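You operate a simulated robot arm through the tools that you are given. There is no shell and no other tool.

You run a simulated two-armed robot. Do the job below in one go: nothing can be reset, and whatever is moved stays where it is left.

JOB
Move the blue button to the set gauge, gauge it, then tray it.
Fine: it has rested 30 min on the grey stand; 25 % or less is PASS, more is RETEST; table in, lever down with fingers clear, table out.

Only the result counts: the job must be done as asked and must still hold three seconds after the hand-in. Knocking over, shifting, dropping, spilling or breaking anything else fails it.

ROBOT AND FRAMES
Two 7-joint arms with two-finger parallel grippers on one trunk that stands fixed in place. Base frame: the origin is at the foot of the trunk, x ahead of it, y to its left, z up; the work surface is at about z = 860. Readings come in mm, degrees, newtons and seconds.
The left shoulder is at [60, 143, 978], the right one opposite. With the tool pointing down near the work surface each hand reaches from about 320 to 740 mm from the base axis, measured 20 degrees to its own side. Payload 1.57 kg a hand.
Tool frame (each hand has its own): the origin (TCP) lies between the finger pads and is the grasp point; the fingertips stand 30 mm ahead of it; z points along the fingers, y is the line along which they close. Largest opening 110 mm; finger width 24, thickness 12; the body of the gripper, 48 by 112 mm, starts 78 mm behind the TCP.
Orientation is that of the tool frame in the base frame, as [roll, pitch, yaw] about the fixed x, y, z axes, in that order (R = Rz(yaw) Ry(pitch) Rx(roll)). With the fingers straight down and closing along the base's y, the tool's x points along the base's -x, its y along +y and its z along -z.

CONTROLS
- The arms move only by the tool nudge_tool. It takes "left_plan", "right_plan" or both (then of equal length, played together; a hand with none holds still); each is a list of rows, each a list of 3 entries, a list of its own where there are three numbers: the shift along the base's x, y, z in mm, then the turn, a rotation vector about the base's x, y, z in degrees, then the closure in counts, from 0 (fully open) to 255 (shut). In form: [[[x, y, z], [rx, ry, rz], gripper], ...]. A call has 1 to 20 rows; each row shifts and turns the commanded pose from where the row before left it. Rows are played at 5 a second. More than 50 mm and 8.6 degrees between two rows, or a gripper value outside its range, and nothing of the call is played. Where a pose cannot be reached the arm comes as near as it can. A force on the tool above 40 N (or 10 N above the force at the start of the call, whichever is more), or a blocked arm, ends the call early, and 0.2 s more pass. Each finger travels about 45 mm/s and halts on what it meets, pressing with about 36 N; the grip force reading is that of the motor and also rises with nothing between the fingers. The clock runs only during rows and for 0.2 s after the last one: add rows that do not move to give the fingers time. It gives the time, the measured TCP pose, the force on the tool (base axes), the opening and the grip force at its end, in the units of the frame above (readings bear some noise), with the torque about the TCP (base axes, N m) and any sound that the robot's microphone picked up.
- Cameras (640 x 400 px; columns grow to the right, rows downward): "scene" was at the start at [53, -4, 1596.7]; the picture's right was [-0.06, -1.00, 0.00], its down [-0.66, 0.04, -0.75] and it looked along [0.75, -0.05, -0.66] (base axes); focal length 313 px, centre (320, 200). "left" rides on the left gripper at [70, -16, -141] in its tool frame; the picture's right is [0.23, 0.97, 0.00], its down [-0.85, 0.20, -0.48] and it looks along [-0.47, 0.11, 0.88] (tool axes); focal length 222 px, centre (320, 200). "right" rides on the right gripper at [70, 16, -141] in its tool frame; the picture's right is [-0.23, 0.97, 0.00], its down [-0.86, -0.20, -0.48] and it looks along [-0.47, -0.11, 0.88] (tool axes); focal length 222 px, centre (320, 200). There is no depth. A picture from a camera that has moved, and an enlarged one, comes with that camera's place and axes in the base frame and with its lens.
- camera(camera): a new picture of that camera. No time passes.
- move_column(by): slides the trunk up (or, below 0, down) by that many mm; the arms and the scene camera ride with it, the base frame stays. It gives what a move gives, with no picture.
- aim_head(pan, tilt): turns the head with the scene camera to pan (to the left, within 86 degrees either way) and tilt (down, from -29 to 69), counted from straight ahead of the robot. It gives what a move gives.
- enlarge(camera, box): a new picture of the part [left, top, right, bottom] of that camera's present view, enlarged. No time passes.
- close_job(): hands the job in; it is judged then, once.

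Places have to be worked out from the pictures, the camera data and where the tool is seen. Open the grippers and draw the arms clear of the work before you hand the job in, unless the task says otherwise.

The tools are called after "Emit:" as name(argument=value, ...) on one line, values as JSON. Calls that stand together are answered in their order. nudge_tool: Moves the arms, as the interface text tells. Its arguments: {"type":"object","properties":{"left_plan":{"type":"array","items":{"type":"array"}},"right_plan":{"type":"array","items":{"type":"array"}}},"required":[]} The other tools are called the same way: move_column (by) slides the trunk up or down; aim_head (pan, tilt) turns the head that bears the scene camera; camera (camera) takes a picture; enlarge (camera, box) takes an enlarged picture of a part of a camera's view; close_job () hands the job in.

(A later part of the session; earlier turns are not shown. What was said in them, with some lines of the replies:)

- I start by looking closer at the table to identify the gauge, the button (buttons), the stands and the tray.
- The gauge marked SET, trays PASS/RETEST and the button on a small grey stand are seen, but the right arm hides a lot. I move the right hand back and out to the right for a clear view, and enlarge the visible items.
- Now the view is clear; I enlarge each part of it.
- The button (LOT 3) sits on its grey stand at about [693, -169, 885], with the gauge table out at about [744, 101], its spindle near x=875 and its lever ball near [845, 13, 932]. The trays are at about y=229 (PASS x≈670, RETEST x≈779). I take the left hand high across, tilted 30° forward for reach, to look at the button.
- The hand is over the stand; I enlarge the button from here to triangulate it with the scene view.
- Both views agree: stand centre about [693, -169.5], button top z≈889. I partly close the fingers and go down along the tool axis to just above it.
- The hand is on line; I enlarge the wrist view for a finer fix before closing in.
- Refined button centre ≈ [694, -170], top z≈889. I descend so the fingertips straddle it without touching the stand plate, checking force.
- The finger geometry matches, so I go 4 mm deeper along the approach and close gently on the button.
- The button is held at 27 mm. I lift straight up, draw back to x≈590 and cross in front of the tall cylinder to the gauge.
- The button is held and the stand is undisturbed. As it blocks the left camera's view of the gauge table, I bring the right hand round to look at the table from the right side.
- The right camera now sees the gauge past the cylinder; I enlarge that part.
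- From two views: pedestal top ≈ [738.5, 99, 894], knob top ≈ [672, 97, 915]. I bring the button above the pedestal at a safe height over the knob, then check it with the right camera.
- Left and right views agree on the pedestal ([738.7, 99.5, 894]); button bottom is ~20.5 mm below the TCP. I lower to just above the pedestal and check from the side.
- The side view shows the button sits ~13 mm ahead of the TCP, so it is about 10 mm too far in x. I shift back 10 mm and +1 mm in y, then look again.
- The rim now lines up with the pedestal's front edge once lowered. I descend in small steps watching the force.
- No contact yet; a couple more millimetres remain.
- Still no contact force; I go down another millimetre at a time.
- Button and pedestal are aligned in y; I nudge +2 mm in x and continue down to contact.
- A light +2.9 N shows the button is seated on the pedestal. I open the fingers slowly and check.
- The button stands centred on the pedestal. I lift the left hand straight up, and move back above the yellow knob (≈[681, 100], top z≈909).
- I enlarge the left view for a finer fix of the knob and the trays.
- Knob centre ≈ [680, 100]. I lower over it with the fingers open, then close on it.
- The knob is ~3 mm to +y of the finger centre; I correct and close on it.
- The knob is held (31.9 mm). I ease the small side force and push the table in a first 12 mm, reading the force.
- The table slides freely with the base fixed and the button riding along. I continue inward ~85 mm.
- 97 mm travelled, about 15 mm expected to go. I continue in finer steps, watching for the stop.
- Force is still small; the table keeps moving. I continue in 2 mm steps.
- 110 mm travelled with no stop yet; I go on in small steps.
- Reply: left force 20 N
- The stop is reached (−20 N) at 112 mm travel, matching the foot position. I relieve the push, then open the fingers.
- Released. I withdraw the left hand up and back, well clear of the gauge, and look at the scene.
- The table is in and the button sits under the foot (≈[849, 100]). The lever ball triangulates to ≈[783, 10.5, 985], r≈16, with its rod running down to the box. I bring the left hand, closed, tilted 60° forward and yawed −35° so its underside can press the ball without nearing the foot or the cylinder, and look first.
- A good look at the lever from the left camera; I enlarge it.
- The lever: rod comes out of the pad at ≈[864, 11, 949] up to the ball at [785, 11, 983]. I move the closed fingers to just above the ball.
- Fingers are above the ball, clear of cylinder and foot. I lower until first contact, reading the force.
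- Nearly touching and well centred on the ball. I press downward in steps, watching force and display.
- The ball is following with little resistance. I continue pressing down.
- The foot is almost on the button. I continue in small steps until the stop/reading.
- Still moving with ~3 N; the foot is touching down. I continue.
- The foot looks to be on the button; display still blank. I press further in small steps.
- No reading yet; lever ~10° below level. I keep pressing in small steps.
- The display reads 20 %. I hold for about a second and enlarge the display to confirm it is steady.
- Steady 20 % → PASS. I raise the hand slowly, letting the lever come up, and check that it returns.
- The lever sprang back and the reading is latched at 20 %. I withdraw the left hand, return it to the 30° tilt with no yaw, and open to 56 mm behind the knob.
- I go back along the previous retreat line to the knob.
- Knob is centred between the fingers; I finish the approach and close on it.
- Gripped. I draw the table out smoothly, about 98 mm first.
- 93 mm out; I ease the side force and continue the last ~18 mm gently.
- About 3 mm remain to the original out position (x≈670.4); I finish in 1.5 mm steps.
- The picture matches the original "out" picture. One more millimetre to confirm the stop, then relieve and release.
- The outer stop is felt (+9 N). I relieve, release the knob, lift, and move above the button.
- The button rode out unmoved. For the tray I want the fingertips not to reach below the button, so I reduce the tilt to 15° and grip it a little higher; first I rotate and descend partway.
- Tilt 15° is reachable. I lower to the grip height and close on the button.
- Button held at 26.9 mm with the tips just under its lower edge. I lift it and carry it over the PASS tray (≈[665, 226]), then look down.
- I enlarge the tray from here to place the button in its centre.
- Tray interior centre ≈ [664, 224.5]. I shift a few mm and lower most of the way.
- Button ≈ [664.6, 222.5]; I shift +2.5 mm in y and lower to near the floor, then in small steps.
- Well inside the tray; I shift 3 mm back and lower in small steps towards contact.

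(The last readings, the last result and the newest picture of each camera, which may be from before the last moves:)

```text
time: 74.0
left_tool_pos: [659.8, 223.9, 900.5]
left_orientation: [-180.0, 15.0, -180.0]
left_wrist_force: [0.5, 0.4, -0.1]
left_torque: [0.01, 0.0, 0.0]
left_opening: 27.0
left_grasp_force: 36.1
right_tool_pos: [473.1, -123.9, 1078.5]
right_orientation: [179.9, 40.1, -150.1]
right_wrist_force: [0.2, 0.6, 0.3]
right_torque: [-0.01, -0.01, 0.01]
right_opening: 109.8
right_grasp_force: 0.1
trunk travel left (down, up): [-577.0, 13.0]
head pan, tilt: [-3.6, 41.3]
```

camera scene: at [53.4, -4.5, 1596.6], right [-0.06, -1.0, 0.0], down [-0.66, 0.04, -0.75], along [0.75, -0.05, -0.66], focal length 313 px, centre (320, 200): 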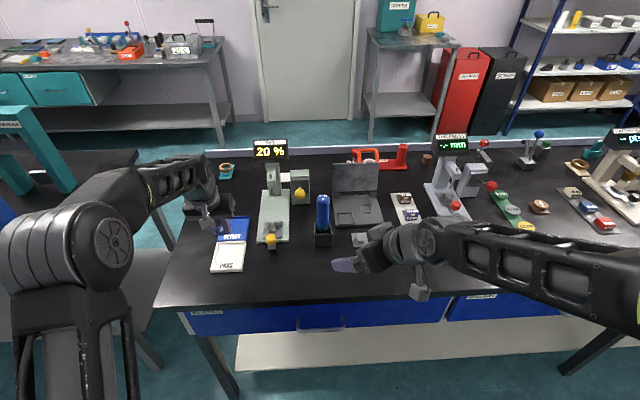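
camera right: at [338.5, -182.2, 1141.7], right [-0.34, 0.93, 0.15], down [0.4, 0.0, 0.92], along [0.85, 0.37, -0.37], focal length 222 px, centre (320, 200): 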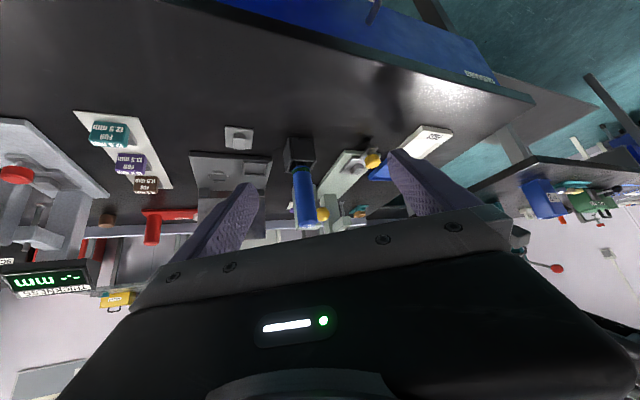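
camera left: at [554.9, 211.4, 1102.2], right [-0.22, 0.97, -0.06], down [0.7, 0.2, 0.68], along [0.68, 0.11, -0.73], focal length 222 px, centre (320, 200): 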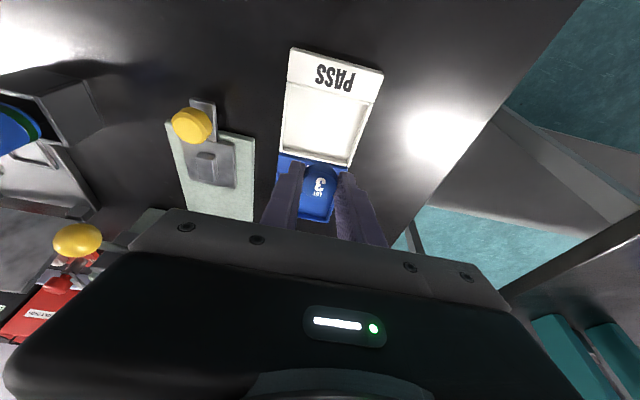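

No contact yet; further small steps.

Emit:
nudge_tool(left_plan=[[[0, 0, -1.2], [0, 0, 0], 198], [[0, 0, -1], [0, 0, 0], 198], [[0, 0, 0], [0, 0, 0], 198]])

Emit:
enlarge(camera="left", box=[270, 110, 370, 210])

```text
time: 74.8
left_tool_pos: [658.4, 224.4, 897.0]
left_orientation: [180.0, 15.0, -180.0]
left_wrist_force: [0.0, 0.4, 0.1]
left_torque: [-0.03, -0.01, -0.03]
left_opening: 26.6
left_grasp_force: 36.4
right_tool_pos: [472.6, -123.1, 1079.5]
right_orientation: [180.0, 40.1, -150.0]
right_wrist_force: [0.5, 0.2, -0.8]
right_torque: [0.04, 0.03, 0.0]
right_opening: 109.8
right_grasp_force: 0.0
trunk travel left (down, up): [-577.0, 13.0]
head pan, tilt: [-3.6, 41.3]
```

```text
4.00 times, centred on (320, 160) of left
camera zoom: at [554.9, 207.8, 1015.6], right [-0.22, 0.97, -0.06], down [0.7, 0.2, 0.68], along [0.68, 0.11, -0.73], focal length 888 px, centre (320, 360)
```

zoom: 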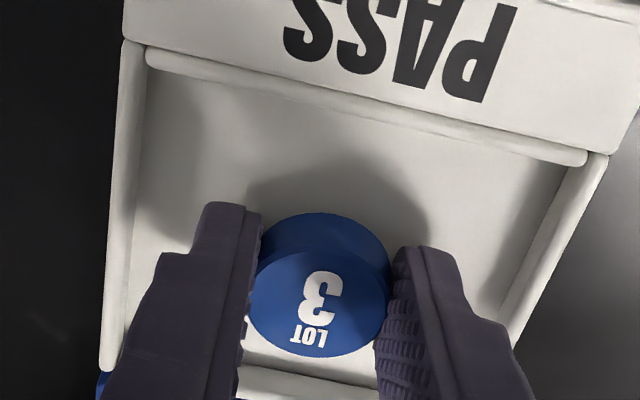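

Still a small shadow gap; I continue down gently.

Emit:
nudge_tool(left_plan=[[[0, 0, -1], [0, 0, 0], 198], [[0, 0, -1], [0, 0, 0], 198], [[0, 0, 0], [0, 0, 0], 198]])

```text
time: 75.6
left_tool_pos: [658.3, 224.5, 896.9]
left_orientation: [-179.9, 15.1, 180.0]
left_wrist_force: [-2.4, 0.1, 4.9]
left_torque: [0.0, 0.12, 0.02]
left_opening: 27.0
left_grasp_force: 36.1
right_tool_pos: [472.0, -123.1, 1079.7]
right_orientation: [180.0, 40.1, -150.0]
right_wrist_force: [0.5, 0.6, 0.0]
right_torque: [0.03, 0.01, 0.03]
right_opening: 109.9
right_grasp_force: 0.1
trunk travel left (down, up): [-577.0, 13.0]
head pan, tilt: [-3.6, 41.3]
```

Contact with the tray floor (+4.9 N). I ease up 0.7 mm and open the fingers slowly, only as wide as the tray allows.

Emit:
nudge_tool(left_plan=[[[0, 0, 0.7], [0, 0, 0], 198], [[0, 0, 0], [0, 0, 0], 190], [[0, 0, 0], [0, 0, 0], 182], [[0, 0, 0], [0, 0, 0], 172], [[0, 0, 0], [0, 0, 0], 163], [[0, 0, 0], [0, 0, 0], 163]])

Emit:
enlarge(camera="left", box=[250, 90, 390, 220])

Emit:
enlarge(camera="scene", box=[190, 200, 270, 280])

```text
time: 77.0
left_tool_pos: [658.8, 224.4, 895.6]
left_orientation: [180.0, 14.9, -180.0]
left_wrist_force: [-0.2, -0.9, 2.4]
left_torque: [-0.03, -0.04, 0.03]
left_opening: 38.5
left_grasp_force: 0.0
right_tool_pos: [472.2, -123.9, 1078.0]
right_orientation: [-180.0, 40.2, -150.0]
right_wrist_force: [-0.4, 1.4, 0.4]
right_torque: [0.05, 0.03, -0.01]
right_opening: 109.8
right_grasp_force: 0.1
trunk travel left (down, up): [-577.0, 13.0]
head pan, tilt: [-3.6, 41.3]
```

```text
3.08 times, centred on (320, 155) of left
camera zoom: at [555.3, 207.3, 1014.1], right [-0.22, 0.97, -0.06], down [0.7, 0.2, 0.68], along [0.68, 0.11, -0.73], focal length 684 px, centre (320, 338)
```

zoom: 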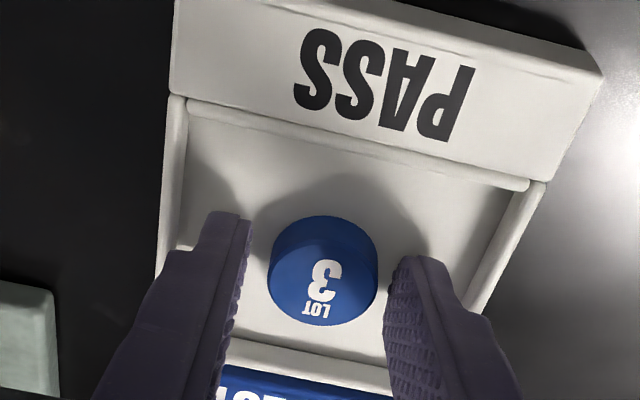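

```text
5.00 times, centred on (230, 240) of scene
camera zoom: at [52.9, -4.3, 1596.7], right [-0.06, -1.0, 0.0], down [-0.66, 0.04, -0.75], along [0.75, -0.05, -0.66], focal length 1565 px, centre (770, 0)
```

zoom: 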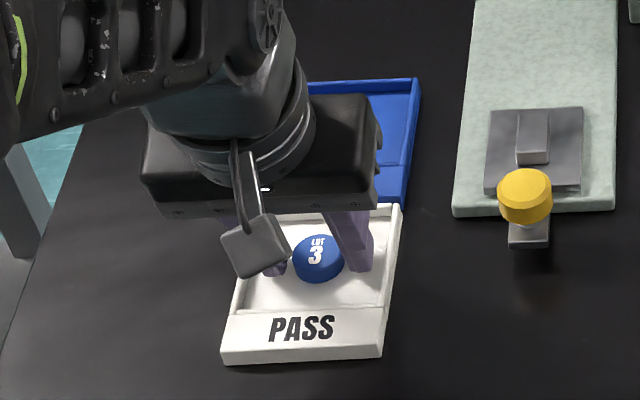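

The button lies in the PASS tray, free of the fingers. I lift straight up and draw both hands back clear.

Emit:
nudge_tool(left_plan=[[[0, 0, 6], [0, 0, 0], 163], [[0, 0, 15], [0, 0, 0], 163], [[0, 0, 30], [0, 0, 0], 150], [[0, 0, 40], [0, 0, 0], 100], [[-20, 10, 40], [0, 0, 0], 50], [[-45, 10, 15], [0, 0, 0], 0], [[-45, 15, 15], [0, 0, 0], 0], [[-45, 15, 15], [0, 0, 0], 0], [[-45, 15, 15], [0, 0, 0], 0], [[-30, 20, 10], [0, 0, 0], 0], [[0, 0, 0], [0, 0, 0], 0]], right_plan=[[[0, 0, 0], [0, 0, 0], 0], [[0, -20, 5], [0, 0, 0], 0], [[-10, -30, 10], [0, 0, 0], 0], [[-10, -30, 10], [0, 0, 0], 0], [[-10, -30, 10], [0, 0, 0], 0], [[-10, -30, 10], [0, 0, 0], 0], [[-10, -30, 10], [0, 0, 0], 0], [[-10, -30, 10], [0, 0, 0], 0], [[-10, -20, 0], [0, 0, 0], 0], [[-10, -20, 0], [0, 0, 0], 0], [[0, 0, 0], [0, 0, 0], 0]])

Emit:
camera(camera="scene")

Emit:
enlarge(camera="scene", box=[200, 135, 340, 285])

Emit:
enlarge(camera="scene", box=[310, 130, 450, 260])

```text
time: 79.4
left_tool_pos: [428.7, 309.9, 1094.6]
left_orientation: [-180.0, 15.0, 179.9]
left_wrist_force: [0.6, -0.1, 0.2]
left_torque: [-0.01, -0.01, -0.01]
left_opening: 110.0
left_grasp_force: 0.1
right_tool_pos: [391.6, -363.5, 1145.8]
right_orientation: [179.9, 40.1, -150.0]
right_wrist_force: [0.3, 0.8, -0.6]
right_torque: [0.0, 0.01, 0.04]
right_opening: 110.0
right_grasp_force: 0.1
trunk travel left (down, up): [-577.0, 13.0]
head pan, tilt: [-3.6, 41.3]
```

```text
taken
camera scene: at [53.7, -4.1, 1596.6], right [-0.06, -1.0, 0.0], down [-0.66, 0.04, -0.75], along [0.75, -0.05, -0.66], focal length 313 px, centre (320, 200)
```

scene: 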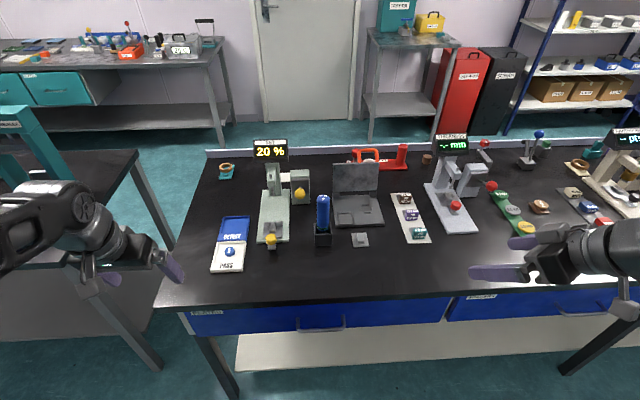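

```text
2.67 times, centred on (270, 210) of scene
camera zoom: at [53.7, -4.1, 1596.6], right [-0.06, -1.0, 0.0], down [-0.66, 0.04, -0.75], along [0.75, -0.05, -0.66], focal length 835 px, centre (453, 173)
```

zoom: 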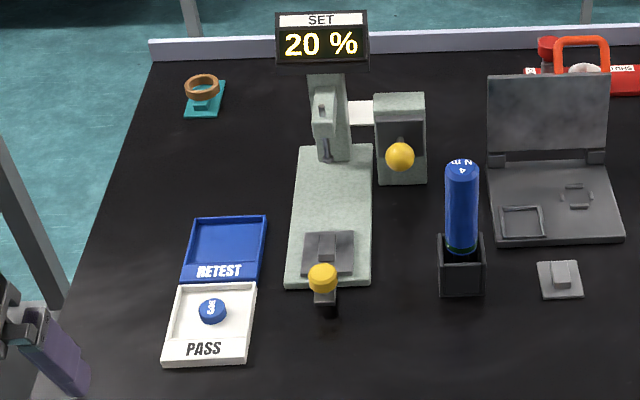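

```text
3.08 times, centred on (380, 195) of scene
camera zoom: at [53.7, -4.1, 1596.6], right [-0.06, -1.0, 0.0], down [-0.66, 0.04, -0.75], along [0.75, -0.05, -0.66], focal length 963 px, centre (135, 215)
```

zoom: 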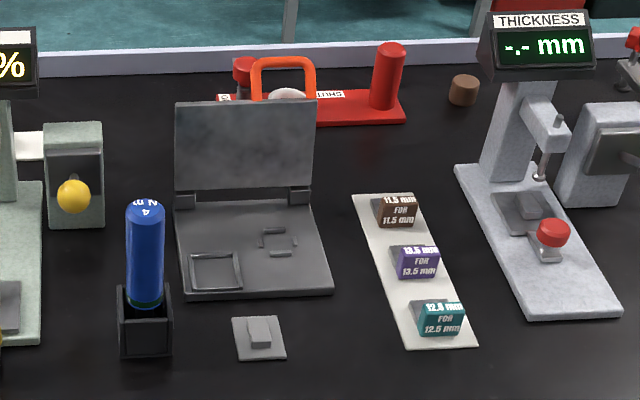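

The button lies flat in the PASS tray (20 % ≤ 25 %), the gauge table is out, the lever is up, and nothing else has moved. Both hands are open and clear, so I hand the job in.

Emit:
close_job()

```text
The job is handed in.
```

The blue button (LOT 3) measured 20 % on the SET gauge, within the 25 % limit, so I put it in the PASS tray and handed the job in.

- **Gauging:** I slid the table in to its stop. I then pressed the lever down with the left hand, keeping the fingers away from the foot. The reading held steady at 20 % for about a second before I let the lever up.
- **Afterwards:** The lever sprang back up and I drew the table out to its outer stop. The button lies flat in the PASS tray.
- **Surroundings:** In the last pictures before hand-in nothing else on the bench looked moved. Both hands were open and drawn back.
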